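You operate a simulated robot arm through the tools that you are given. There is no shell and no other tool. Be economical: measure what you need, move in short steps, check, and stop when the job is done.

The job below is to be done with a simulated two-armed robot. You get a single attempt, and the scene is never put back.

JOB
Take the green checked cloth from the worktop between range and sink and hang it over the oven door handle.

It is judged by the outcome, as a careful person would: the job done as asked, and still so three seconds after it is handed in. It fails if anything else is knocked over, pushed out of place, dropped, spilled or broken. Flat cloth is picked up by pressing the open fingertips on it (5 to 10 N) and closing them slowly along it; thin cloth reads only 2 to 8 mm in the jaws.

ROBOT AND FRAMES
Two 6-joint arms with two-finger parallel grippers on one trunk, on a base that drives. Base frame: it is fixed to the floor where the robot stands at the start and does not move with it; the origin is under the middle of the robot, x ahead of it, y to its left, z up; the surface under the hand at the start is at about z = 0.91. Units: m, degrees, N and s.
The left shoulder is at the start at [0.05, 0.17, 1.26], the right one opposite. With the tool pointing down near the work surface each hand reaches from about 0.5 to 0.96 m from the robot's upright axis, wherever it stands, measured 20 degrees to its own side. Places, roughly: green checked cloth [0.8, -0.2, 0.9]. Payload 1.57 kg a hand.
Tool frame (each hand has its own): the origin (TCP) lies between the finger pads and is the grasp point; the fingertips stand 0.03 m ahead of it; z points along the fingers, y is the line along which they close. The gripper opens to 0.08 m. The fingers are 0.017 m wide and 0.012 m thick; the gripper's body (0.04 by 0.082 m) begins 0.08 m behind the TCP.
Orientation is told as [roll, pitch, yaw] about the base's x, y, z axes, in that order, counted from this pose: with the fingers straight down and closing along the base's y, the tool's x points along the base's -x, its y along +y and its z along -z.

CONTROLS
- The arms move only by the tool arm_command. It takes "left_deltas", "right_deltas" or both (then of equal length, played together; a hand with none holds still); each is a list that holds one entry, the list of rows, each a list of 7 numbers: the turn, a rotation vector about the base's x, y, z in degrees, then the shift along the base's x, y, z in m, then the finger opening in m, from 0 to 0.08. In form: [[[ax, ay, az, dx, dy, dz, gripper], ...]]. A call has 1 to 20 rows; each row shifts and turns the commanded pose from where the row before left it. Rows are played at 5 a second. More than 0.05 m and 8.6 degrees between two rows, or a gripper value outside its range, and nothing of the call is played. Where a pose cannot be reached the arm comes as near as it can. A force on the tool above 40 N (or 10 N above the force at the start of the call, whichever is more), or a blocked arm, ends the call early, and 0.2 s more pass. The fingers move at their own pace (about 0.072 m/s each) and stop on an object; they squeeze with about 41 N. The grip force told is the motor's: it shows also when the fingers shut on nothing. Time passes only in rows, and 0.2 s behind the last, so rows that do not move let the fingers close. It gives the time, the measured TCP pose, the force on the tool (base axes), the opening and the grip force at its end, in the units of the frame above (readings bear some noise), with the torque about the TCP (base axes, N m) and any sound that the robot's microphone picked up.
- Cameras (640 x 400 px; columns grow to the right, rows downward): "scene" is now at [0.034, 0.02, 1.8249]; the picture's right is [0.25, -0.97, 0.00], its down [-0.76, -0.20, -0.62] and it looks along [0.60, 0.16, -0.78] (base axes); focal length 277 px, centre (320, 200). "left" rides on the left gripper at [0.072, 0.007, -0.122] in its tool frame; the picture's right is [-0.09, 1.00, 0.00], its down [-0.84, -0.08, -0.54] and it looks along [-0.54, -0.05, 0.84] (tool axes); focal length 238 px, centre (320, 200). "right" rides on the right gripper at [0.072, -0.007, -0.122] in its tool frame; the picture's right is [0.09, 1.00, 0.00], its down [-0.84, 0.08, -0.54] and it looks along [-0.54, 0.05, 0.84] (tool axes); focal length 238 px, centre (320, 200). There is no depth. A picture from a camera that has moved, and an enlarged one, comes with that camera's place and axes in the base frame and with its lens.
- camera(camera): a new picture of that camera. It takes no simulated time.
- slide_trunk(by): slides the trunk up (or, below 0, down) by that many m; the arms and the scene camera ride with it, the base frame stays. It gives what a move gives, with no picture.
- steer(legs): drives the robot by 1 to 6 legs, each [ahead, left, turn to the left] in m, m and degrees, along the robot's own axes; the way and the turn of a leg run together, so that a leg with both is an arc; at most 1.5 m and 180 degrees a leg. The arms and the cameras ride along, it lands a little off, and it stops where it bumps. It gives what a move gives.
- pan_tilt(pan, tilt): turns the head with the scene camera to pan (to the left, within 86 degrees either way) and tilt (down, from -29 to 69), counted from straight ahead of the robot. It gives what a move gives.
- inspect(camera, box): a new picture of the part [left, top, right, bottom] of that camera's present view, enlarged. It takes no simulated time.
- finish_job(): hands the job in; it is judged then, once.

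Work in short steps. Places have to be worked out from the pictures, the camera data and where the tool is seen: move nearer, look again, correct. Check each grasp and each placing, and mend what went wrong. You have 120 turns and 108 pictures in all, those below and enlarged ones among them. Open the grippers and draw the arms clear of the work before you hand the job in, unless the task says otherwise; then end with one line.

The tools are called after "Request:" as a command line: name --argument value ..., lists and objects as JSON in quotes. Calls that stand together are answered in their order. arm_command: Moves the arms, as the interface text tells. Its arguments: {"type":"object","properties":{"left_deltas":{"type":"array","items":{"type":"array","items":{"type":"array","items":{"type":"number"}}}},"right_deltas":{"type":"array","items":{"type":"array","items":{"type":"array","items":{"type":"number"}}}}},"required":[]} The other tools are called the same way: slide_trunk (by) slides the trunk up or down; steer (legs) drives the base; pan_tilt (pan, tilt) turns the head that bears the scene camera; camera (camera) takes a picture; inspect (camera, box) takes an enlarged picture of a part of a camera's view; finish_job () hands the job in.

At the start:

```text
clock: 0.0
left_eef_pos: [0.6919, 0.3349, 1.1499]
left_tcp_rot: [-0.1, 0.0, -0.1]
left_wrist_force: [-0.1, -0.1, 0.7]
left_wrist_torque: [0.0, -0.01, 0.04]
left_grip_width: 0.0798
left_grasp_force: 0.0
right_eef_pos: [0.6351, -0.2372, 1.1517]
right_tcp_rot: [0.0, 0.0, 0.0]
right_wrist_force: [0.1, 0.6, 0.3]
right_wrist_torque: [-0.01, 0.03, 0.02]
right_grip_width: 0.0801
right_grasp_force: 0.0
trunk travel left (down, up): [-0.875, 0.095]
robot x, y, heading: [0.003, 0.0011, 0.2]
head pan, tilt: [14.6, 51.7]
```

scene: 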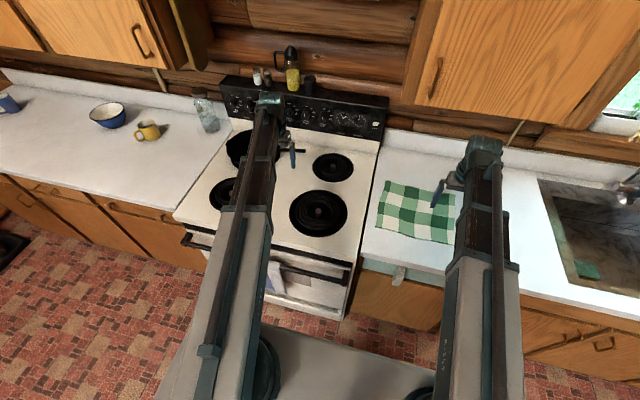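
right: 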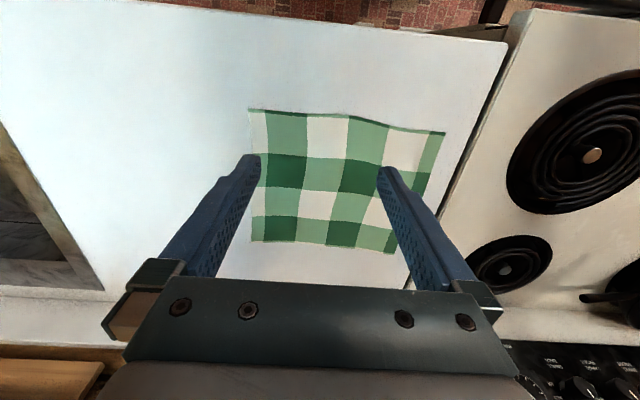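
left: 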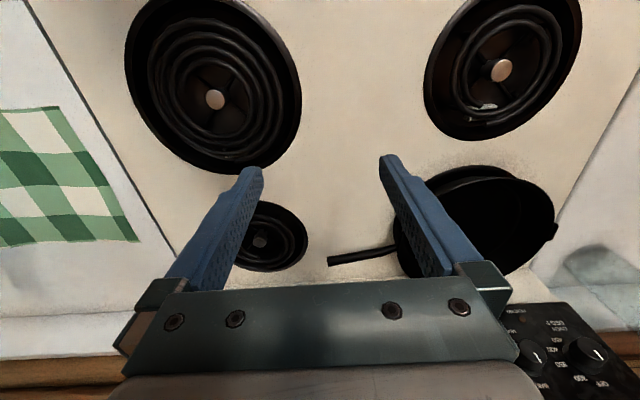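

The cloth lies at about x 0.65–0.93, y −0.05 to −0.35, flat. I look closer at the oven handle, and what hangs on it.

Request:
inspect --camera "scene" --box '[170, 200, 410, 350]'

Request:
inspect --camera "right" --box '[200, 0, 520, 200]'

```text
2.67 times, centred on (290, 275) of scene
camera zoom: at [0.034, 0.02, 1.8249], right [0.25, -0.97, 0.0], down [-0.76, -0.2, -0.62], along [0.6, 0.16, -0.78], focal length 738 px, centre (400, 0)
```

zoom: 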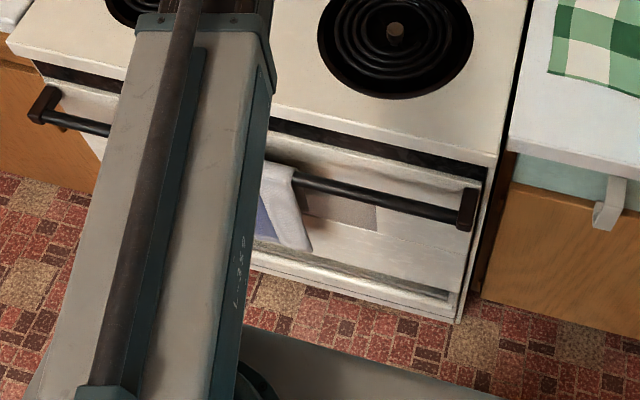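

```text
2.00 times, centred on (360, 100) of right
camera zoom: at [0.5639, -0.2435, 1.2706], right [-0.09, 1.0, 0.0], down [0.84, 0.08, 0.54], along [0.54, 0.05, -0.84], focal length 477 px, centre (240, 400)
```

zoom: 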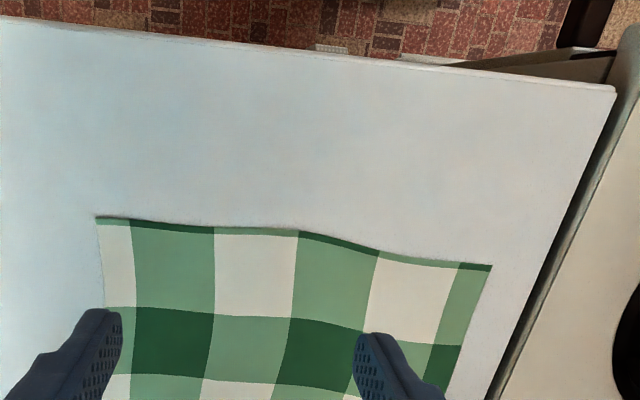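

The handle's free stretch lies right of the towel already on it, about y 0.06–0.29. The cloth's near edge is at x≈0.65, so I bring the right hand over the middle of that edge and down to 2 cm above it.

Request:
arm_command --right_deltas '[[[0, 0, 0, 0.01, 0.008, -0.038, 0.07], [0, 0, 0, 0.01, 0.008, -0.038, 0.07], [0, 0, 0, 0.01, 0.008, -0.038, 0.07], [0, 0, 0, 0.01, 0.008, -0.038, 0.07], [0, 0, 0, 0.008, 0.007, -0.035, 0.07], [0, 0, 0, 0, 0, 0, 0.07]]]'

Request:
camera --camera "right"

```text
clock: 1.4
left_eef_pos: [0.692, 0.3345, 1.1512]
left_tcp_rot: [-0.1, -0.1, -0.1]
left_wrist_force: [-0.1, 0.9, 1.0]
left_wrist_torque: [0.0, 0.0, 0.03]
left_grip_width: 0.0799
left_grasp_force: 0.1
right_eef_pos: [0.6764, -0.1991, 1.1499]
right_tcp_rot: [0.0, 0.0, 0.0]
right_wrist_force: [0.2, 0.5, 0.1]
right_wrist_torque: [0.0, 0.06, 0.0]
right_grip_width: 0.07
right_grasp_force: 0.0
right hand out of reach, approached as far as the arm can: row 1, 2, 3, 4, 5
trunk travel left (down, up): [-0.875, 0.095]
robot x, y, heading: [-0.0013, 0.0005, -0.2]
head pan, tilt: [14.6, 51.7]
```

```text
102 pictures are left
camera right: at [0.6051, -0.2065, 1.2706], right [-0.09, 1.0, 0.0], down [0.84, 0.08, 0.54], along [0.54, 0.05, -0.84], focal length 238 px, centre (320, 200)
```

right: 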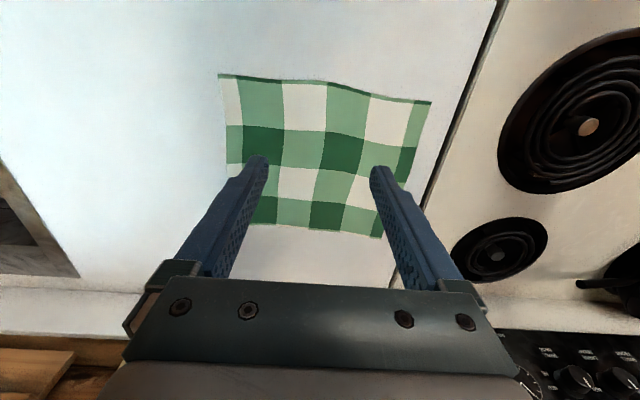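

The hand shifted sideways but could not come lower in this posture. I slide the trunk down 0.12 m, which leaves the left hand well clear of the stove.

Request:
slide_trunk --by -0.12

```text
clock: 2.9
left_eef_pos: [0.6905, 0.3349, 1.0295]
left_tcp_rot: [0.0, -0.1, -0.1]
left_wrist_force: [0.4, 0.0, -0.3]
left_wrist_torque: [0.0, 0.0, 0.0]
left_grip_width: 0.0801
left_grasp_force: 0.1
right_eef_pos: [0.6771, -0.2013, 1.03]
right_tcp_rot: [-0.1, 0.0, 0.0]
right_wrist_force: [-0.2, 0.0, 0.9]
right_wrist_torque: [-0.01, 0.0, -0.02]
right_grip_width: 0.07
right_grasp_force: 0.2
trunk travel left (down, up): [-0.755, 0.215]
robot x, y, heading: [0.0005, 0.0023, -0.0]
head pan, tilt: [14.6, 51.7]
```

Now I try a small downward step to see whether the arm follows.

Request:
arm_command --right_deltas '[[[0, 0, 0, 0, 0, -0.03, 0.07], [0, 0, 0, 0, 0, -0.03, 0.07], [0, 0, 0, 0, 0, 0, 0.07]]]'

```text
clock: 3.7
left_eef_pos: [0.6901, 0.3352, 1.0297]
left_tcp_rot: [0.0, 0.0, -0.1]
left_wrist_force: [0.3, 0.2, -1.1]
left_wrist_torque: [0.03, -0.01, 0.01]
left_grip_width: 0.0803
left_grasp_force: 0.0
right_eef_pos: [0.6767, -0.2001, 1.0287]
right_tcp_rot: [0.0, 0.0, 0.1]
right_wrist_force: [0.1, 0.1, 0.4]
right_wrist_torque: [0.0, 0.0, -0.01]
right_grip_width: 0.0699
right_grasp_force: 0.0
right hand out of reach, approached as far as the arm can: row 1, 2
trunk travel left (down, up): [-0.755, 0.215]
robot x, y, heading: [-0.0007, 0.0009, -0.0]
head pan, tilt: [14.6, 51.7]
```

The hand only goes about 0.11 m below the shoulder, so the trunk must do the lowering. I raise the left hand out of the way first, then slide down.

Request:
arm_command --left_deltas '[[[0, 0, 0, 0, 0, 0.05, 0.08], [0, 0, 0, 0, 0, 0.05, 0.08], [0, 0, 0, 0, 0, 0.05, 0.08], [0, 0, 0, 0, 0, 0.05, 0.08]]]'

Request:
slide_trunk --by -0.07

Request:
camera --camera "right"

```text
clock: 4.7
left_eef_pos: [0.6907, 0.3344, 1.0314]
left_tcp_rot: [0.1, 0.0, 0.0]
left_wrist_force: [-0.4, 0.0, 0.0]
left_wrist_torque: [-0.01, 0.01, 0.0]
left_grip_width: 0.08
left_grasp_force: 0.0
left hand out of reach, approached as far as the arm can: row 1, 2, 3, 4
right_eef_pos: [0.6767, -0.1994, 1.0312]
right_tcp_rot: [-0.1, -0.1, -0.1]
right_wrist_force: [0.3, -0.9, 0.4]
right_wrist_torque: [0.03, -0.01, -0.01]
right_grip_width: 0.0702
right_grasp_force: 0.1
trunk travel left (down, up): [-0.755, 0.215]
robot x, y, heading: [0.0022, 0.001, -0.2]
head pan, tilt: [14.6, 51.7]
```

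```text
clock: 5.8
left_eef_pos: [0.6916, 0.3337, 0.9596]
left_tcp_rot: [0.0, 0.1, 0.0]
left_wrist_force: [-0.1, 0.2, 0.6]
left_wrist_torque: [-0.04, 0.01, -0.02]
left_grip_width: 0.0798
left_grasp_force: 0.1
right_eef_pos: [0.6767, -0.2, 0.9609]
right_tcp_rot: [0.0, 0.0, 0.0]
right_wrist_force: [-1.0, 0.2, -0.2]
right_wrist_torque: [0.05, -0.02, 0.0]
right_grip_width: 0.0699
right_grasp_force: 0.2
trunk travel left (down, up): [-0.685, 0.285]
robot x, y, heading: [0.0018, -0.0027, -0.1]
head pan, tilt: [14.6, 51.7]
```

```text
101 pictures are left
camera right: at [0.6049, -0.2067, 1.0807], right [-0.09, 1.0, 0.0], down [0.84, 0.08, 0.54], along [0.54, 0.05, -0.84], focal length 238 px, centre (320, 200)
```

right: 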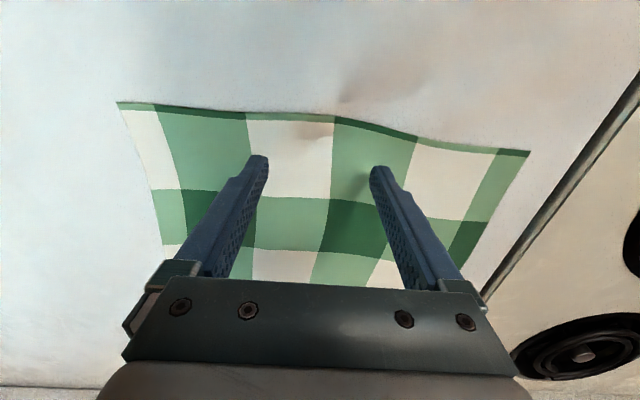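

The left hand came down with the trunk, so I check what is beneath it before going lower.

Request:
camera --camera "left"

Request:
camera --camera "scene"

```text
100 pictures are left
camera left: at [0.6192, 0.3413, 1.0824], right [0.09, 1.0, 0.0], down [0.84, -0.08, 0.54], along [0.54, -0.05, -0.84], focal length 238 px, centre (320, 200)
```

left: 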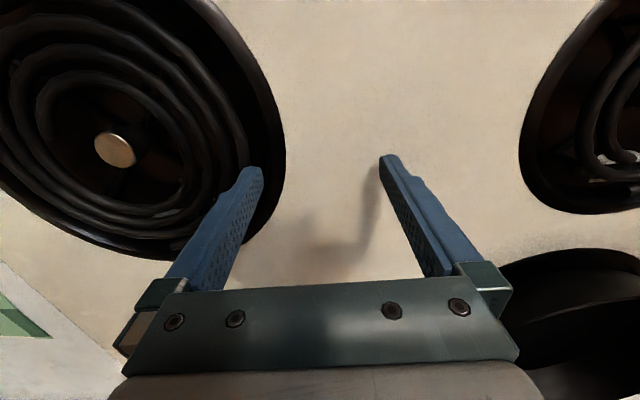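

```text
99 pictures are left
camera scene: at [0.0338, 0.02, 1.6349], right [0.25, -0.97, 0.0], down [-0.76, -0.2, -0.62], along [0.6, 0.16, -0.78], focal length 277 px, centre (320, 200)
```

scene: 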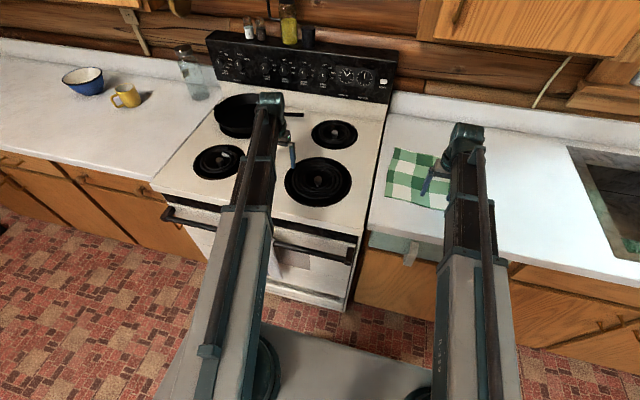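

The left fingers are close above the stove top. I test how the left arm can rise: up together with back, then tilting.

Request:
arm_command --left_deltas '[[[0, 0, 0, -0.03, 0, 0.03, 0.08], [0, 0, 0, 0, 0, 0, 0.08]]]'

Request:
arm_command --left_deltas '[[[0, -8, 0, 0, 0, 0.03, 0.08], [0, -8, 0, 0, 0, 0.03, 0.08], [0, 0, 0, 0, 0, 0, 0.08]]]'

```text
clock: 6.4
left_eef_pos: [0.662, 0.3346, 0.9602]
left_tcp_rot: [0.0, 0.0, 0.0]
left_wrist_force: [0.0, 0.1, -0.4]
left_wrist_torque: [0.0, -0.01, 0.0]
left_grip_width: 0.08
left_grasp_force: 0.0
left hand out of reach, approached as far as the arm can: row 1
right_eef_pos: [0.6761, -0.1996, 0.9609]
right_tcp_rot: [0.0, -0.1, -0.1]
right_wrist_force: [0.5, -0.5, -0.6]
right_wrist_torque: [-0.01, 0.03, 0.02]
right_grip_width: 0.0699
right_grasp_force: 0.1
trunk travel left (down, up): [-0.685, 0.285]
robot x, y, heading: [-0.0003, -0.0004, 0.2]
head pan, tilt: [14.6, 51.7]
```

```text
clock: 7.2
left_eef_pos: [0.6628, 0.3348, 0.9677]
left_tcp_rot: [-0.1, -16.2, 0.0]
left_wrist_force: [-0.7, -0.9, 0.9]
left_wrist_torque: [-0.03, -0.01, -0.05]
left_grip_width: 0.0799
left_grasp_force: 0.0
left hand out of reach, approached as far as the arm can: row 1, 2
right_eef_pos: [0.6759, -0.1998, 0.9602]
right_tcp_rot: [0.0, 0.0, 0.0]
right_wrist_force: [-0.2, 0.2, 0.5]
right_wrist_torque: [0.02, -0.03, 0.02]
right_grip_width: 0.0701
right_grasp_force: 0.1
trunk travel left (down, up): [-0.685, 0.285]
robot x, y, heading: [-0.0006, -0.0006, -0.1]
head pan, tilt: [14.6, 51.7]
```

The arms move only horizontally plus at the wrist; height comes from the trunk (or from tilt, wrist about 0.19 m behind the TCP). I tilt the left hand forward-up to ~-80° while retracting it, to clear the stove.

Request:
arm_command --left_deltas '[[[0, -8, 0, -0.01, 0, 0, 0.08], [0, -8, 0, -0.01, 0, 0.01, 0.08], [0, -8, 0, -0.01, 0, 0.01, 0.08], [0, -8, 0, -0.01, 0, 0.02, 0.08], [0, -8, 0, -0.01, 0, 0.02, 0.08], [0, -8, 0, -0.01, 0, 0.02, 0.08], [0, -8, 0, -0.01, 0, 0.02, 0.08], [0, -8, 0, -0.01, 0, 0.02, 0.08], [0, 0, 0, 0, 0, 0, 0.08]]]'

```text
clock: 9.2
left_eef_pos: [0.6294, 0.357, 1.1415]
left_tcp_rot: [0.1, -79.9, -0.1]
left_wrist_force: [-0.1, 0.1, 0.3]
left_wrist_torque: [0.06, -0.06, 0.01]
left_grip_width: 0.0798
left_grasp_force: 0.0
left hand out of reach, approached as far as the arm can: row 1, 2, 3, 5, 6, 7, 8
right_eef_pos: [0.6767, -0.1996, 0.9606]
right_tcp_rot: [0.0, 0.0, 0.0]
right_wrist_force: [-0.1, -0.1, 0.2]
right_wrist_torque: [0.03, -0.03, 0.02]
right_grip_width: 0.0703
right_grasp_force: 0.0
trunk travel left (down, up): [-0.685, 0.285]
robot x, y, heading: [-0.0009, -0.0007, -0.2]
head pan, tilt: [14.6, 51.7]
```

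Left hand is clear now. I slide the trunk down 18 mm to near contact of the right fingertips.

Request:
slide_trunk --by -0.018

Request:
camera --camera "right"

```text
clock: 9.8
left_eef_pos: [0.6288, 0.3569, 1.1238]
left_tcp_rot: [0.0, -79.8, 0.0]
left_wrist_force: [0.0, -0.1, 0.0]
left_wrist_torque: [-0.02, -0.01, 0.04]
left_grip_width: 0.0799
left_grasp_force: 0.0
right_eef_pos: [0.6754, -0.2005, 0.9424]
right_tcp_rot: [0.0, 0.1, 0.0]
right_wrist_force: [0.0, 0.3, 0.0]
right_wrist_torque: [0.01, 0.0, 0.0]
right_grip_width: 0.0699
right_grasp_force: 0.1
trunk travel left (down, up): [-0.667, 0.303]
robot x, y, heading: [0.0003, 0.0015, 0.2]
head pan, tilt: [14.6, 51.7]
```

```text
98 pictures are left
camera right: at [0.6048, -0.2067, 1.0626], right [-0.09, 1.0, 0.0], down [0.84, 0.08, 0.54], along [0.54, 0.05, -0.84], focal length 238 px, centre (320, 200)
```

right: 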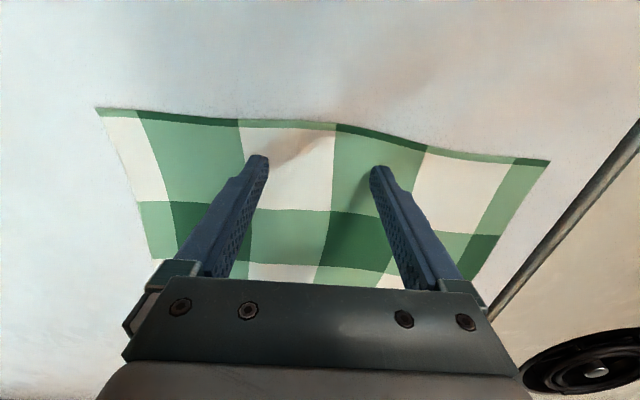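

Fingertips are nearly on the cloth, about 2–3 cm inside its near edge. Lowering in millimetres until 5–10 N shows.

Request:
slide_trunk --by -0.004

```text
clock: 10.3
left_eef_pos: [0.6269, 0.358, 1.1217]
left_tcp_rot: [-0.1, -79.9, 0.2]
left_wrist_force: [0.6, -0.6, -0.4]
left_wrist_torque: [-0.04, -0.03, 0.02]
left_grip_width: 0.08
left_grasp_force: 0.1
right_eef_pos: [0.6746, -0.1992, 0.9404]
right_tcp_rot: [0.1, -0.2, -0.1]
right_wrist_force: [-1.6, -0.5, 28.8]
right_wrist_torque: [0.28, 0.09, 0.0]
right_grip_width: 0.07
right_grasp_force: 0.0
trunk travel left (down, up): [-0.664, 0.306]
robot x, y, heading: [-0.0018, 0.003, 0.2]
head pan, tilt: [14.6, 51.7]
stopped: the force on the tool passed its limit at 44 N (the readings are from after the stop); the commanded pose is now the measured one
```

Contact at about 0.941, but 29 N is too much; I ease up 1.5 mm.

Request:
slide_trunk --by 0.0015

```text
clock: 10.8
left_eef_pos: [0.6278, 0.3583, 1.1226]
left_tcp_rot: [-0.1, -80.0, 0.0]
left_wrist_force: [-0.2, -0.2, 0.1]
left_wrist_torque: [-0.01, -0.01, 0.0]
left_grip_width: 0.0798
left_grasp_force: 0.1
right_eef_pos: [0.6782, -0.2006, 0.9402]
right_tcp_rot: [0.0, -0.1, 0.0]
right_wrist_force: [-2.5, 0.3, 9.7]
right_wrist_torque: [0.17, 0.13, 0.04]
right_grip_width: 0.07
right_grasp_force: 0.2
trunk travel left (down, up): [-0.666, 0.304]
robot x, y, heading: [0.003, 0.0003, 0.3]
head pan, tilt: [14.6, 51.7]
```

Force is 9.7 N, within the range. I close slowly.

Request:
arm_command --right_deltas '[[[0, 0, 0, 0, 0, 0, 0.064], [0, 0, 0, 0, 0, 0, 0.058], [0, 0, 0, 0, 0, 0, 0.052], [0, 0, 0, 0, 0, 0, 0.046], [0, 0, 0, 0, 0, 0, 0.04], [0, 0, 0, 0, 0, 0, 0.034], [0, 0, 0, 0, 0, 0, 0.028], [0, 0, 0, 0, 0, 0, 0.022], [0, 0, 0, 0, 0, 0, 0.016], [0, 0, 0, 0, 0, 0, 0.01], [0, 0, 0, 0, 0, 0, 0.005], [0, 0, 0, 0, 0, 0, 0], [0, 0, 0, 0, 0, 0, 0], [0, 0, 0, 0, 0, 0, 0]]]'

Request:
camera --camera "right"

```text
clock: 13.8
left_eef_pos: [0.6284, 0.356, 1.1219]
left_tcp_rot: [-0.2, -79.9, 0.1]
left_wrist_force: [0.2, 0.6, 0.9]
left_wrist_torque: [0.01, 0.01, -0.04]
left_grip_width: 0.0798
left_grasp_force: 0.1
right_eef_pos: [0.677, -0.1993, 0.9413]
right_tcp_rot: [-0.1, -0.2, 0.0]
right_wrist_force: [0.5, -0.3, 9.6]
right_wrist_torque: [0.01, 0.02, 0.03]
right_grip_width: 0.002
right_grasp_force: 23.6
trunk travel left (down, up): [-0.666, 0.304]
robot x, y, heading: [-0.0015, -0.0029, -0.1]
head pan, tilt: [14.6, 51.7]
```

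```text
97 pictures are left
camera right: at [0.6055, -0.2068, 1.0611], right [-0.09, 1.0, 0.0], down [0.83, 0.08, 0.55], along [0.54, 0.05, -0.84], focal length 238 px, centre (320, 200)
```

right: 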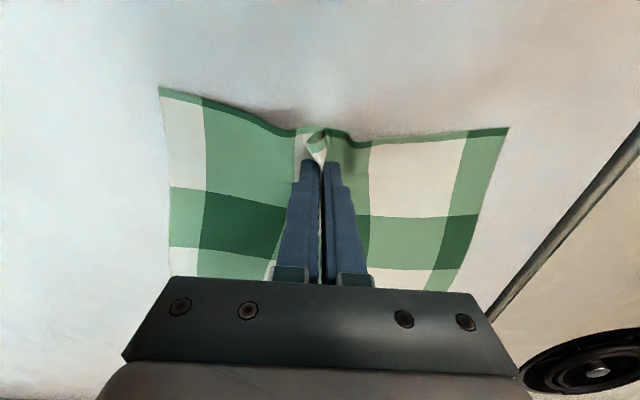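

A pleat of the cloth is between the pads (2 mm). I lift with the trunk and check.

Request:
slide_trunk --by 0.3

Request:
camera --camera "right"

Request:
camera --camera "scene"

```text
clock: 16.8
left_eef_pos: [0.6292, 0.358, 1.4218]
left_tcp_rot: [0.1, -79.8, -0.1]
left_wrist_force: [-0.1, -0.1, -0.1]
left_wrist_torque: [0.04, 0.0, -0.02]
left_grip_width: 0.0797
left_grasp_force: 0.0
right_eef_pos: [0.6785, -0.2004, 1.2415]
right_tcp_rot: [0.0, -0.1, 0.0]
right_wrist_force: [0.4, 0.0, -1.2]
right_wrist_torque: [0.04, -0.04, 0.01]
right_grip_width: 0.002
right_grasp_force: 23.9
trunk travel left (down, up): [-0.966, 0.004]
robot x, y, heading: [0.0008, 0.0017, 0.1]
head pan, tilt: [14.6, 51.7]
```

```text
96 pictures are left
camera right: at [0.6062, -0.2069, 1.3607], right [-0.09, 1.0, 0.0], down [0.84, 0.08, 0.54], along [0.54, 0.05, -0.84], focal length 238 px, centre (320, 200)
```

right: 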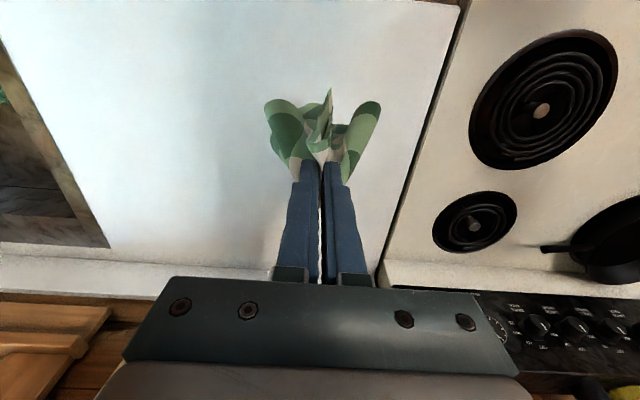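

```text
95 pictures are left
camera scene: at [0.0342, 0.02, 1.9152], right [0.25, -0.97, 0.0], down [-0.76, -0.2, -0.62], along [0.6, 0.16, -0.78], focal length 277 px, centre (320, 200)
```

scene: 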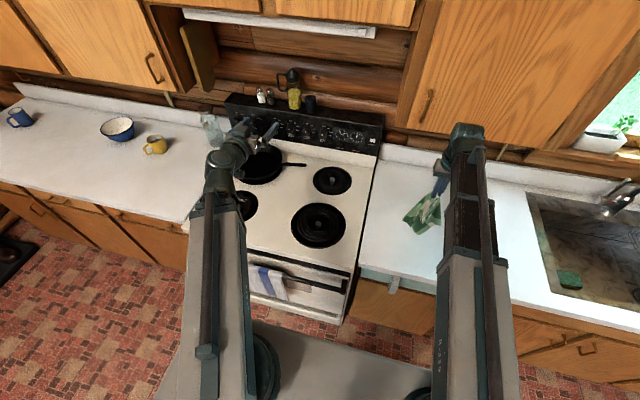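

The cloth hangs from the right hand as a narrow bunch. I back the base off 0.4 m to make room and see the handle.

Request:
steer --legs '[[-0.4, 0, 0]]'

Request:
pan_tilt --pan 10 --tilt 50

Request:
camera --camera "scene"

```text
clock: 19.3
left_eef_pos: [0.2426, 0.3549, 1.4219]
left_tcp_rot: [0.1, -80.0, -0.4]
left_wrist_force: [0.0, -0.2, 0.1]
left_wrist_torque: [0.02, 0.02, 0.01]
left_grip_width: 0.0801
left_grasp_force: 0.1
right_eef_pos: [0.289, -0.2047, 1.2414]
right_tcp_rot: [0.0, -0.3, -0.4]
right_wrist_force: [-0.2, -0.2, 0.2]
right_wrist_torque: [-0.03, 0.01, 0.01]
right_grip_width: 0.0021
right_grasp_force: 23.2
trunk travel left (down, up): [-0.966, 0.004]
robot x, y, heading: [-0.3876, -0.0002, -0.3]
head pan, tilt: [14.6, 51.7]
```

```text
clock: 19.9
left_eef_pos: [0.2454, 0.3541, 1.4226]
left_tcp_rot: [0.0, -79.9, -0.4]
left_wrist_force: [-0.2, -0.4, 0.4]
left_wrist_torque: [0.02, -0.01, 0.01]
left_grip_width: 0.0802
left_grasp_force: 0.1
right_eef_pos: [0.2891, -0.2037, 1.2403]
right_tcp_rot: [0.0, -0.1, -0.4]
right_wrist_force: [0.0, -0.5, -0.6]
right_wrist_torque: [-0.01, 0.02, -0.03]
right_grip_width: 0.0021
right_grasp_force: 23.3
trunk travel left (down, up): [-0.966, 0.004]
robot x, y, heading: [-0.3901, 0.0015, -0.4]
head pan, tilt: [10.0, 50.0]
```

```text
94 pictures are left
camera scene: at [-0.3497, 0.0155, 1.9175], right [0.17, -0.99, 0.0], down [-0.76, -0.13, -0.64], along [0.63, 0.11, -0.77], focal length 277 px, centre (320, 200)
```

scene: 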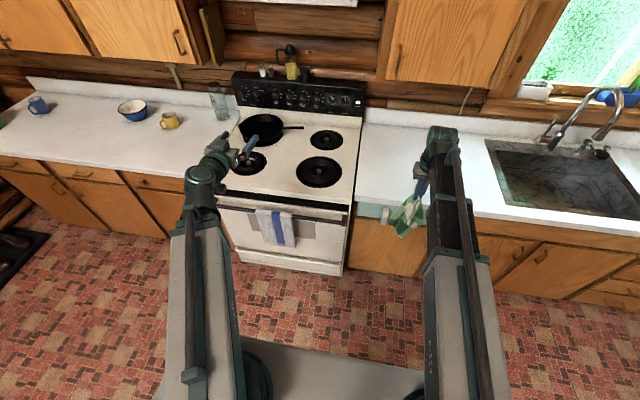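

The handle and the other towel are now in clear view. I enlarge it here, and again from a lower trunk position to triangulate.

Request:
inspect --camera "scene" --box '[210, 180, 370, 280]'

Request:
slide_trunk --by -0.4

Request:
camera --camera "scene"

```text
4.00 times, centred on (290, 230) of scene
camera zoom: at [-0.3497, 0.0155, 1.9175], right [0.17, -0.99, 0.0], down [-0.76, -0.13, -0.64], along [0.63, 0.11, -0.77], focal length 1107 px, centre (440, 80)
```

zoom: 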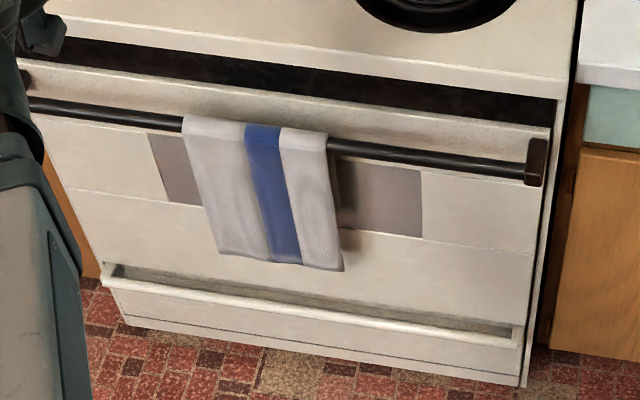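

```text
clock: 23.8
left_eef_pos: [0.2442, 0.3529, 1.0227]
left_tcp_rot: [0.0, -79.8, -0.4]
left_wrist_force: [0.4, 0.4, 0.1]
left_wrist_torque: [-0.05, -0.03, 0.0]
left_grip_width: 0.0802
left_grasp_force: 0.1
right_eef_pos: [0.2907, -0.2039, 0.8406]
right_tcp_rot: [0.0, -0.2, -0.4]
right_wrist_force: [-0.1, 1.3, -0.1]
right_wrist_torque: [-0.01, 0.01, -0.01]
right_grip_width: 0.0022
right_grasp_force: 23.3
trunk travel left (down, up): [-0.566, 0.404]
robot x, y, heading: [-0.3863, 0.0036, -0.7]
head pan, tilt: [10.0, 50.0]
```

```text
92 pictures are left
camera scene: at [-0.3501, 0.0154, 1.5175], right [0.17, -0.99, 0.0], down [-0.76, -0.13, -0.64], along [0.63, 0.11, -0.77], focal length 277 px, centre (320, 200)
```

scene: 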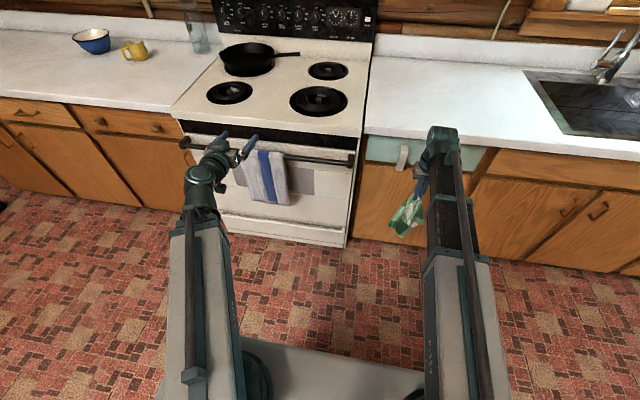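

Request:
inspect --camera "scene" --box '[230, 115, 390, 215]'

```text
4.00 times, centred on (310, 165) of scene
camera zoom: at [-0.3501, 0.0154, 1.5175], right [0.17, -0.99, 0.0], down [-0.76, -0.13, -0.64], along [0.63, 0.11, -0.77], focal length 1107 px, centre (360, 340)
```

zoom: 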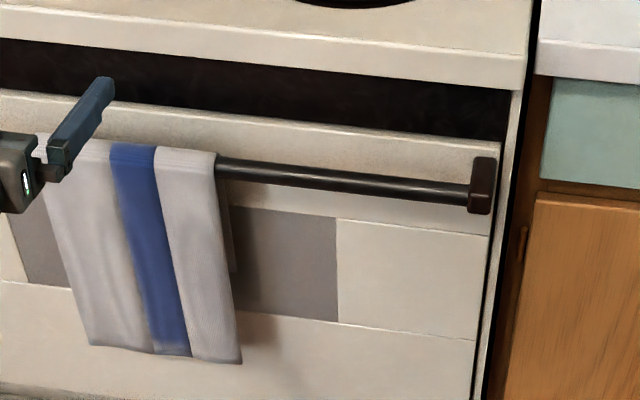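

Triangulated: handle bar at x≈0.462, z≈0.783, free from y≈0.05 to 0.29; the stove lip front is at x≈0.505, so the gap behind the bar is about 4 cm. I look at the shape of the bunch.

Request:
inspect --camera "scene" --box '[360, 150, 460, 250]'

Request:
inspect --camera "right" --box '[220, 60, 420, 190]'

```text
4.00 times, centred on (410, 200) of scene
camera zoom: at [-0.3501, 0.0154, 1.5175], right [0.17, -0.99, 0.0], down [-0.76, -0.13, -0.64], along [0.63, 0.11, -0.77], focal length 1107 px, centre (-40, 200)
```

zoom: 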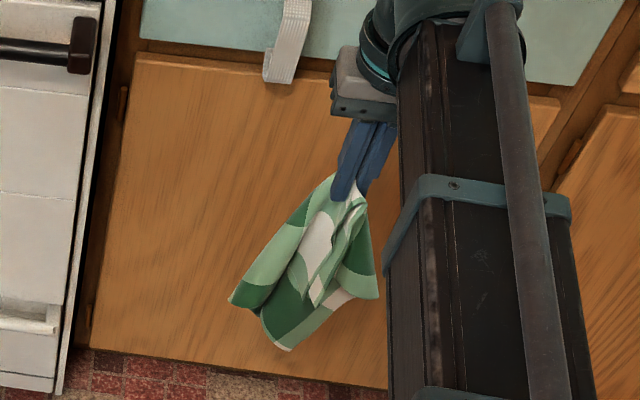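

```text
3.08 times, centred on (320, 125) of right
camera zoom: at [0.2175, -0.2099, 0.9608], right [-0.08, 1.0, 0.0], down [0.84, 0.07, 0.54], along [0.54, 0.05, -0.84], focal length 733 px, centre (320, 431)
```

zoom: 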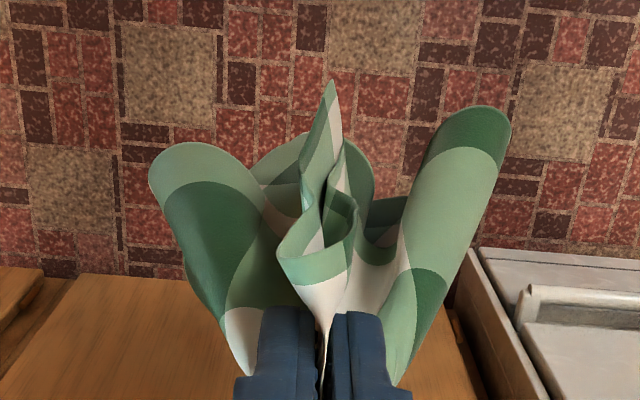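

The bunch is a cone spread mostly along y, which suits hanging its tail down behind the bar. I raise to clear the handle, then drive left 0.37 and ahead, leaving the hand still short of the handle.

Request:
slide_trunk --by 0.3

Request:
steer --legs '[[0, 0.37, 0]]'

Request:
camera --camera "right"

Request:
camera --camera "scene"

```text
clock: 26.8
left_eef_pos: [0.2449, 0.3533, 1.3233]
left_tcp_rot: [0.1, -79.7, -0.5]
left_wrist_force: [1.2, 0.3, 0.8]
left_wrist_torque: [0.0, 0.03, 0.01]
left_grip_width: 0.0801
left_grasp_force: 0.0
right_eef_pos: [0.289, -0.2033, 1.1405]
right_tcp_rot: [0.0, -0.2, -0.4]
right_wrist_force: [0.4, -0.2, 0.3]
right_wrist_torque: [-0.05, 0.01, 0.02]
right_grip_width: 0.0019
right_grasp_force: 23.3
trunk travel left (down, up): [-0.866, 0.104]
robot x, y, heading: [-0.3884, 0.0007, -0.1]
head pan, tilt: [10.0, 50.0]
```

```text
clock: 29.1
left_eef_pos: [0.2454, 0.7257, 1.3216]
left_tcp_rot: [-0.2, -79.8, -0.1]
left_wrist_force: [0.0, 0.6, -0.1]
left_wrist_torque: [0.02, -0.01, -0.04]
left_grip_width: 0.0801
left_grasp_force: 0.0
right_eef_pos: [0.2914, 0.1676, 1.1407]
right_tcp_rot: [-0.2, -0.3, -0.2]
right_wrist_force: [0.3, 0.0, 0.4]
right_wrist_torque: [0.01, 0.06, 0.0]
right_grip_width: 0.0019
right_grasp_force: 23.3
trunk travel left (down, up): [-0.866, 0.104]
robot x, y, heading: [-0.3884, 0.3719, -0.1]
head pan, tilt: [10.0, 50.0]
```

```text
88 pictures are left
camera right: at [0.2203, 0.1624, 1.2609], right [-0.09, 1.0, 0.0], down [0.84, 0.07, 0.54], along [0.54, 0.05, -0.84], focal length 238 px, centre (320, 200)
```

right: 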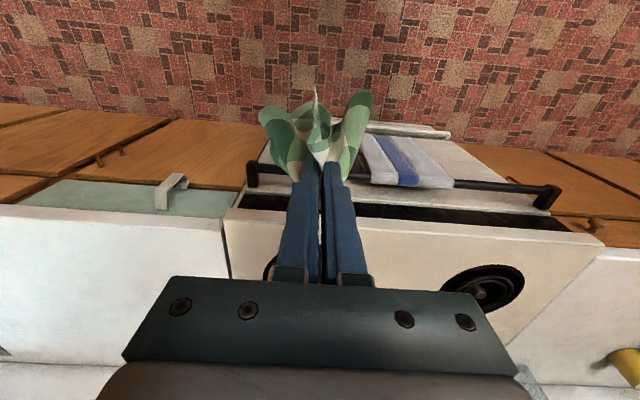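

```text
87 pictures are left
camera scene: at [-0.348, 0.3863, 1.8175], right [0.17, -0.99, 0.0], down [-0.76, -0.13, -0.64], along [0.63, 0.11, -0.77], focal length 277 px, centre (320, 200)
```

scene: 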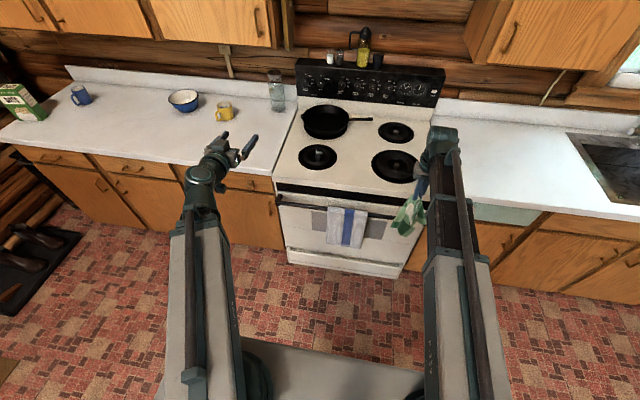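

I raise 0.09 more so the cloth's bottom clears the stove lip, then extend the right hand to x≈0.487.

Request:
slide_trunk --by 0.09

Request:
arm_command --right_deltas '[[[0, 0, 0, 0.04, 0, 0, 0], [0, 0, 0, 0.04, 0, 0, 0], [0, 0, 0, 0.04, 0, 0, 0], [0, 0, 0, 0.04, 0, 0, 0], [0, 0, 0, 0.036, 0, 0, 0], [0, 0, 0, 0, 0, 0, 0], [0, 0, 0, 0, 0, 0, 0]]]'

Request:
camera --camera "right"

```text
clock: 30.4
left_eef_pos: [0.2461, 0.7254, 1.412]
left_tcp_rot: [0.1, -79.8, -0.1]
left_wrist_force: [-1.6, -0.2, -0.9]
left_wrist_torque: [0.0, 0.02, 0.02]
left_grip_width: 0.0801
left_grasp_force: 0.0
right_eef_pos: [0.2927, 0.1677, 1.2309]
right_tcp_rot: [0.0, -0.2, -0.2]
right_wrist_force: [0.2, 0.0, 0.0]
right_wrist_torque: [0.0, -0.03, 0.01]
right_grip_width: 0.002
right_grasp_force: 23.4
trunk travel left (down, up): [-0.956, 0.014]
robot x, y, heading: [-0.3853, 0.3744, -0.2]
head pan, tilt: [10.0, 50.0]
```

```text
clock: 32.0
left_eef_pos: [0.2464, 0.725, 1.411]
left_tcp_rot: [0.0, -79.8, -0.2]
left_wrist_force: [-0.4, -0.3, 0.4]
left_wrist_torque: [0.0, -0.02, 0.0]
left_grip_width: 0.0799
left_grasp_force: 0.1
right_eef_pos: [0.4905, 0.1684, 1.2298]
right_tcp_rot: [0.1, -0.2, -0.2]
right_wrist_force: [-0.1, -1.0, 0.3]
right_wrist_torque: [0.0, 0.04, 0.0]
right_grip_width: 0.002
right_grasp_force: 24.1
trunk travel left (down, up): [-0.956, 0.014]
robot x, y, heading: [-0.3886, 0.3733, 0.1]
head pan, tilt: [10.0, 50.0]
```

```text
86 pictures are left
camera right: at [0.418, 0.1618, 1.3504], right [-0.09, 1.0, 0.0], down [0.84, 0.07, 0.54], along [0.54, 0.05, -0.84], focal length 238 px, centre (320, 200)
```

right: 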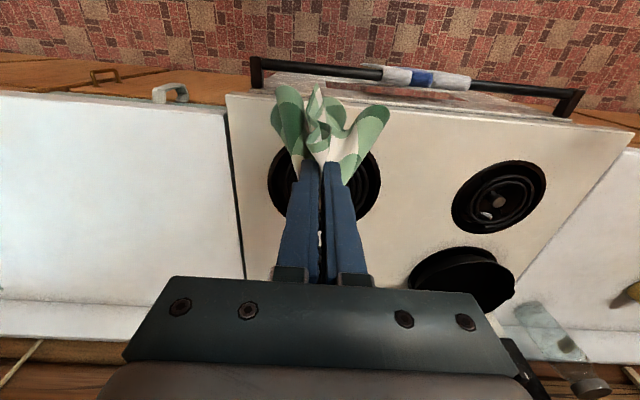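

By this view the bar is at x≈0.455–0.462 and the lip at ≈0.50, so the gap's middle is near 0.484. I shift back 5 mm and lower 0.12 m, then look.

Request:
arm_command --right_deltas '[[[0, 0, 0, -0.005, 0, 0, 0], [0, 0, 0, 0, 0, 0, 0]]]'

Request:
slide_trunk --by -0.12

Request:
camera --camera "right"

Request:
inspect --camera "scene" --box '[340, 110, 500, 210]'

```text
clock: 32.6
left_eef_pos: [0.2451, 0.7259, 1.4114]
left_tcp_rot: [0.0, -79.8, -0.3]
left_wrist_force: [-0.3, -0.8, 0.1]
left_wrist_torque: [0.0, 0.0, 0.02]
left_grip_width: 0.0799
left_grasp_force: 0.0
right_eef_pos: [0.4851, 0.1669, 1.2311]
right_tcp_rot: [0.1, -0.2, -0.1]
right_wrist_force: [0.3, 0.1, -0.1]
right_wrist_torque: [-0.02, -0.03, 0.01]
right_grip_width: 0.002
right_grasp_force: 23.2
trunk travel left (down, up): [-0.956, 0.014]
robot x, y, heading: [-0.3862, 0.3719, -0.2]
head pan, tilt: [10.0, 50.0]
```

```text
clock: 34.1
left_eef_pos: [0.2446, 0.7259, 1.2917]
left_tcp_rot: [0.1, -79.9, -0.3]
left_wrist_force: [0.5, 0.0, -0.3]
left_wrist_torque: [-0.02, 0.01, 0.0]
left_grip_width: 0.0802
left_grasp_force: 0.0
right_eef_pos: [0.484, 0.1679, 1.1106]
right_tcp_rot: [0.0, -0.3, -0.3]
right_wrist_force: [-0.2, -0.5, -0.8]
right_wrist_torque: [0.0, 0.01, 0.01]
right_grip_width: 0.0022
right_grasp_force: 23.7
trunk travel left (down, up): [-0.836, 0.134]
robot x, y, heading: [-0.3823, 0.3724, -0.4]
head pan, tilt: [10.0, 50.0]
```

```text
85 pictures are left
camera right: at [0.4126, 0.1609, 1.2308], right [-0.09, 1.0, 0.0], down [0.84, 0.07, 0.54], along [0.54, 0.05, -0.84], focal length 238 px, centre (320, 200)
```

right: 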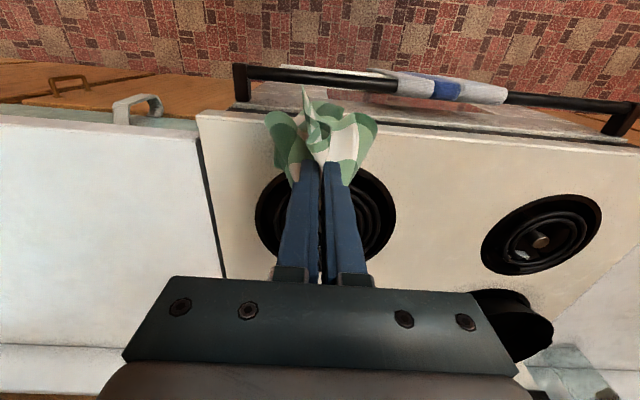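

```text
4.00 times, centred on (420, 160) of scene
camera zoom: at [-0.3481, 0.385, 1.7875], right [0.17, -0.99, 0.0], down [-0.75, -0.13, -0.64], along [0.63, 0.11, -0.77], focal length 1107 px, centre (-80, 360)
```

zoom: 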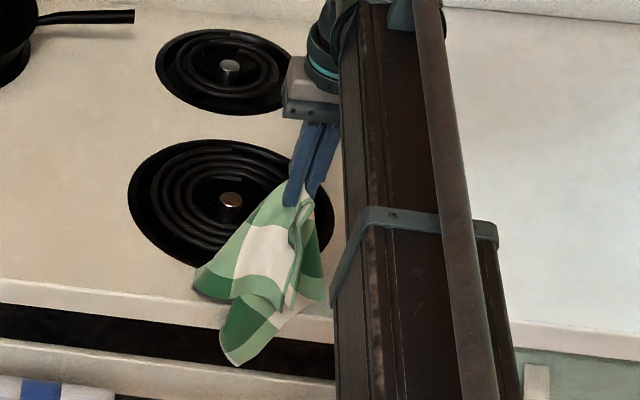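

One corner hangs into the gap while the rest folds against the stove lip, which is fine: pulling the hand forward over the bar later will draw it off the lip behind the bar. I lower another 0.10 m and look.

Request:
slide_trunk --by -0.1

Request:
camera --camera "right"

Request:
inspect --camera "scene" --box '[340, 90, 500, 190]'

```text
clock: 35.4
left_eef_pos: [0.2456, 0.7256, 1.1913]
left_tcp_rot: [0.0, -79.7, -0.3]
left_wrist_force: [-0.1, -0.1, -1.6]
left_wrist_torque: [0.01, 0.0, 0.01]
left_grip_width: 0.0799
left_grasp_force: 0.1
right_eef_pos: [0.4853, 0.1682, 1.0108]
right_tcp_rot: [-0.1, -0.1, -0.2]
right_wrist_force: [-0.2, -0.4, -0.7]
right_wrist_torque: [0.03, 0.02, -0.02]
right_grip_width: 0.002
right_grasp_force: 23.6
trunk travel left (down, up): [-0.736, 0.234]
robot x, y, heading: [-0.387, 0.3739, -0.4]
head pan, tilt: [10.0, 50.0]
```

```text
83 pictures are left
camera right: at [0.4126, 0.1609, 1.1308], right [-0.09, 1.0, 0.0], down [0.84, 0.07, 0.54], along [0.54, 0.05, -0.84], focal length 238 px, centre (320, 200)
```

right: 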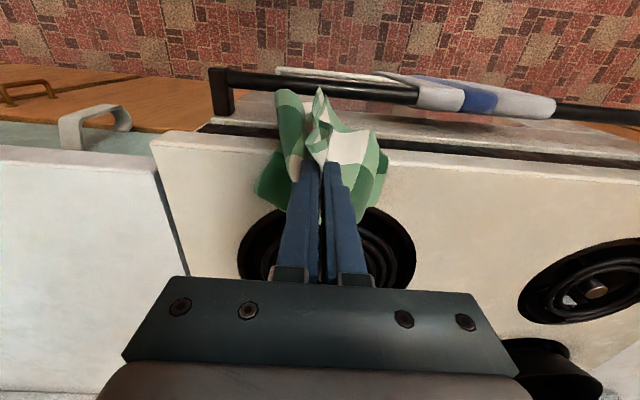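

```text
4.00 times, centred on (420, 140) of scene
camera zoom: at [-0.3482, 0.385, 1.6875], right [0.17, -0.99, 0.0], down [-0.75, -0.13, -0.64], along [0.63, 0.11, -0.77], focal length 1107 px, centre (-80, 440)
```

zoom: 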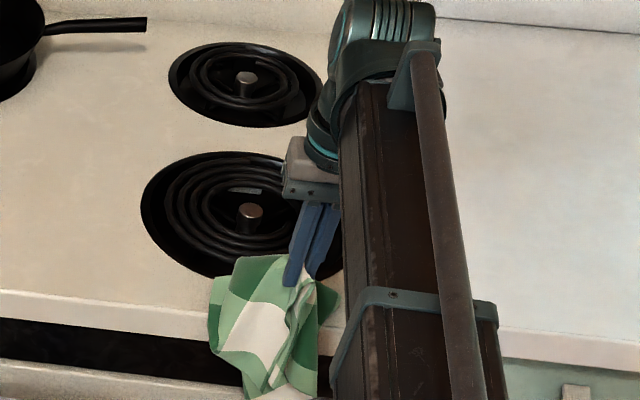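

As expected, part rests on the stove edge and part is in the gap. I lower 0.05 more.

Request:
slide_trunk --by -0.05

Request:
camera --camera "right"

Request:
inspect --camera "scene" --box '[340, 110, 500, 210]'

```text
clock: 36.3
left_eef_pos: [0.2448, 0.7255, 1.1418]
left_tcp_rot: [0.0, -79.8, -0.4]
left_wrist_force: [0.8, -0.1, 1.4]
left_wrist_torque: [0.01, -0.01, 0.0]
left_grip_width: 0.0801
left_grasp_force: 0.1
right_eef_pos: [0.4836, 0.1671, 0.9598]
right_tcp_rot: [0.0, -0.2, -0.3]
right_wrist_force: [-0.4, -0.2, 0.1]
right_wrist_torque: [-0.01, -0.03, 0.04]
right_grip_width: 0.0018
right_grasp_force: 23.5
trunk travel left (down, up): [-0.686, 0.284]
robot x, y, heading: [-0.3846, 0.369, -0.0]
head pan, tilt: [10.0, 50.0]
```

```text
81 pictures are left
camera right: at [0.4126, 0.1609, 1.0808], right [-0.09, 1.0, 0.0], down [0.84, 0.07, 0.54], along [0.54, 0.05, -0.84], focal length 238 px, centre (320, 200)
```

right: 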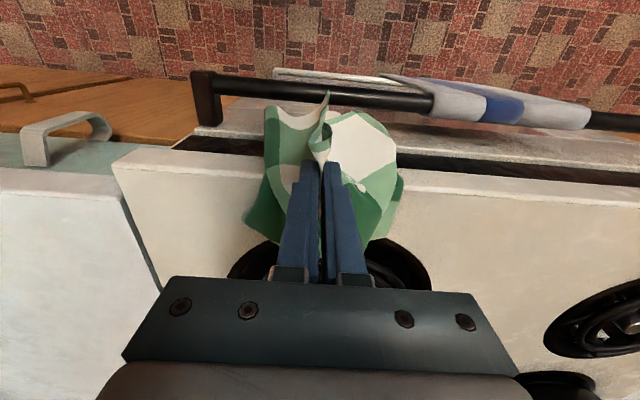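

```text
4.00 times, centred on (420, 160) of scene
camera zoom: at [-0.3482, 0.385, 1.6375], right [0.17, -0.99, 0.0], down [-0.75, -0.13, -0.64], along [0.63, 0.11, -0.77], focal length 1107 px, centre (-80, 360)
```

zoom: 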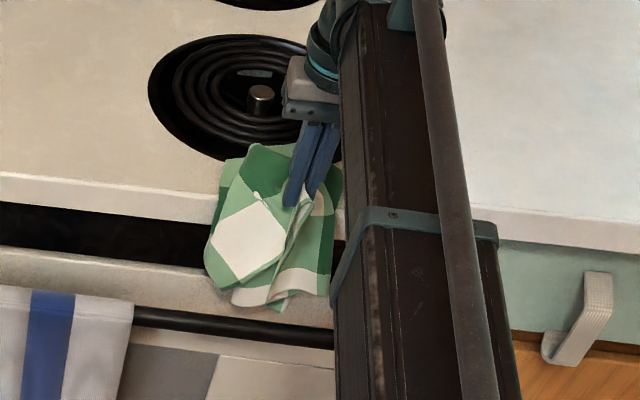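

I lower another 0.08 with the fingers in front of the lip (tips still above the bar), so little cloth is pulled back out when I come forward.

Request:
slide_trunk --by -0.08

Request:
camera --camera "right"

Request:
inspect --camera "scene" --box '[340, 120, 500, 220]'

```text
clock: 37.5
left_eef_pos: [0.2448, 0.7256, 1.0609]
left_tcp_rot: [0.0, -79.8, -0.3]
left_wrist_force: [-0.6, 0.0, 0.0]
left_wrist_torque: [-0.03, 0.0, -0.02]
left_grip_width: 0.0799
left_grasp_force: 0.2
right_eef_pos: [0.4854, 0.168, 0.8801]
right_tcp_rot: [0.0, -0.2, -0.3]
right_wrist_force: [0.4, -0.5, -0.1]
right_wrist_torque: [0.01, -0.01, 0.02]
right_grip_width: 0.0021
right_grasp_force: 23.3
trunk travel left (down, up): [-0.606, 0.364]
robot x, y, heading: [-0.3827, 0.3726, -0.3]
head pan, tilt: [10.0, 50.0]
```

```text
79 pictures are left
camera right: at [0.4126, 0.1609, 1.0008], right [-0.09, 1.0, 0.0], down [0.84, 0.07, 0.54], along [0.54, 0.05, -0.84], focal length 238 px, centre (320, 200)
```

right: 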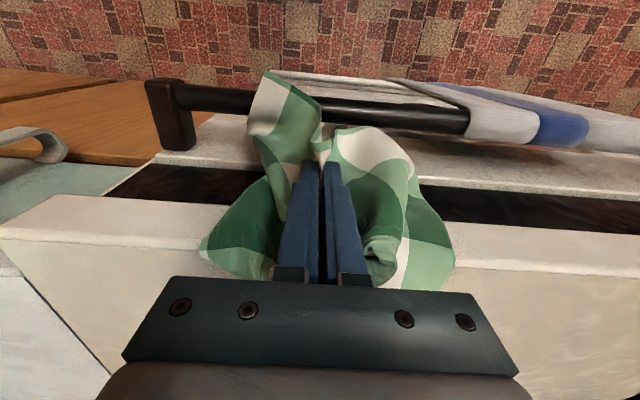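

```text
4.00 times, centred on (420, 170) of scene
camera zoom: at [-0.3482, 0.385, 1.5575], right [0.17, -0.99, 0.0], down [-0.75, -0.13, -0.64], along [0.63, 0.11, -0.77], focal length 1107 px, centre (-80, 320)
```

zoom: 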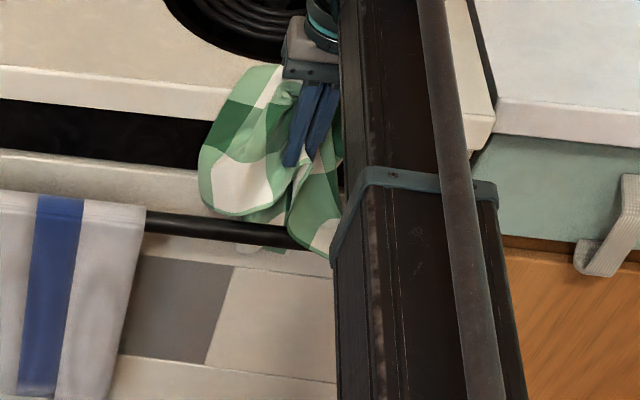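

Most of it is behind the bar, with one corner already in front. Now I draw the hand forward over the bar to x≈0.40.

Request:
arm_command --right_deltas '[[[0, 0, 0, -0.02, 0, 0, 0], [0, 0, 0, -0.02, 0, 0, 0], [0, 0, 0, -0.02, 0, 0, 0], [0, 0, 0, -0.02, 0, 0, 0], [0, 0, 0, 0, 0, 0, 0], [0, 0, 0, 0, 0, 0, 0]]]'

Request:
camera --camera "right"

Request:
inspect --camera "scene" --box '[340, 120, 500, 220]'

```text
clock: 38.9
left_eef_pos: [0.2457, 0.7263, 1.0609]
left_tcp_rot: [0.0, -79.9, -0.4]
left_wrist_force: [0.1, 0.1, 0.5]
left_wrist_torque: [0.0, -0.01, -0.01]
left_grip_width: 0.08
left_grasp_force: 0.0
right_eef_pos: [0.4047, 0.1686, 0.8808]
right_tcp_rot: [0.0, -0.1, -0.4]
right_wrist_force: [0.5, 0.2, -0.1]
right_wrist_torque: [0.0, -0.01, 0.0]
right_grip_width: 0.002
right_grasp_force: 23.5
trunk travel left (down, up): [-0.606, 0.364]
robot x, y, heading: [-0.3851, 0.3726, -0.1]
head pan, tilt: [10.0, 50.0]
```

```text
77 pictures are left
camera right: at [0.333, 0.1622, 1.0007], right [-0.09, 1.0, 0.0], down [0.84, 0.07, 0.54], along [0.54, 0.05, -0.84], focal length 238 px, centre (320, 200)
```

right: 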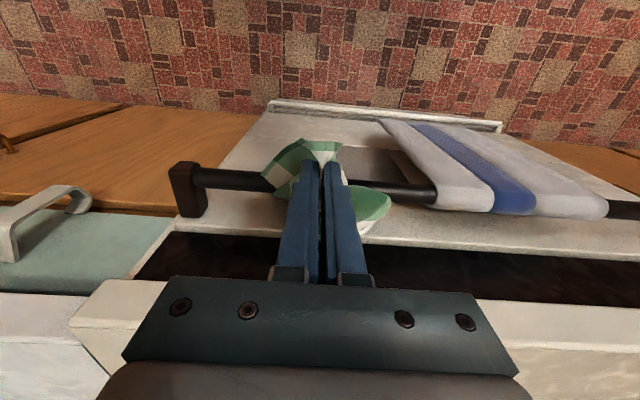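

```text
4.00 times, centred on (420, 170) of scene
camera zoom: at [-0.3479, 0.385, 1.5575], right [0.17, -0.99, 0.0], down [-0.76, -0.13, -0.64], along [0.63, 0.11, -0.77], focal length 1107 px, centre (-80, 320)
```

zoom: 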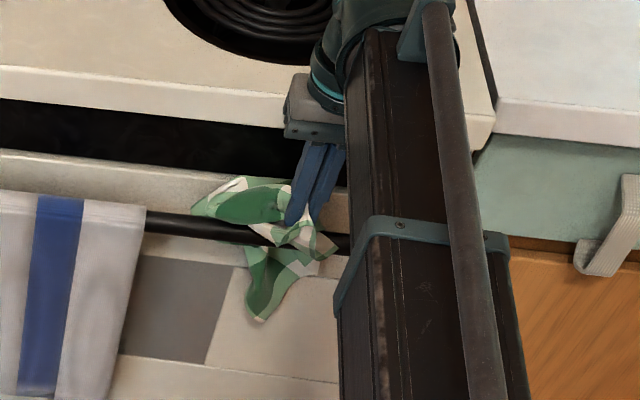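

I zoom in to see which parts lie in front of and behind the bar.

Request:
inspect --camera "scene" --box '[380, 155, 436, 205]'

Request:
inspect --camera "right" --box '[220, 110, 440, 250]'

```text
8.00 times, centred on (408, 180) of scene
camera zoom: at [-0.3479, 0.385, 1.5575], right [0.17, -0.99, 0.0], down [-0.76, -0.13, -0.64], along [0.63, 0.11, -0.77], focal length 2213 px, centre (-384, 360)
```

zoom: 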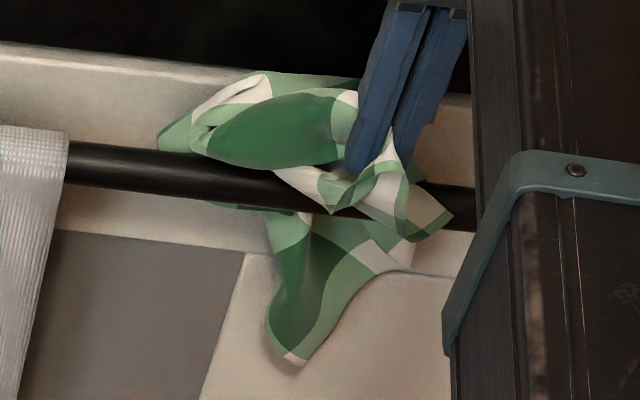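

```text
2.86 times, centred on (330, 180) of right
camera zoom: at [0.333, 0.1622, 1.0007], right [-0.09, 1.0, 0.0], down [0.84, 0.07, 0.54], along [0.54, 0.05, -0.84], focal length 681 px, centre (291, 257)
```

zoom: 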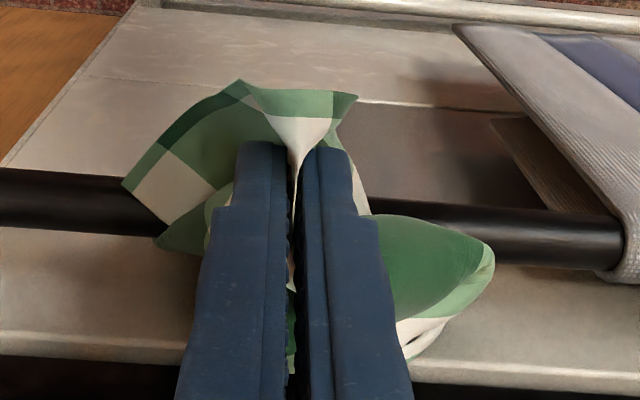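

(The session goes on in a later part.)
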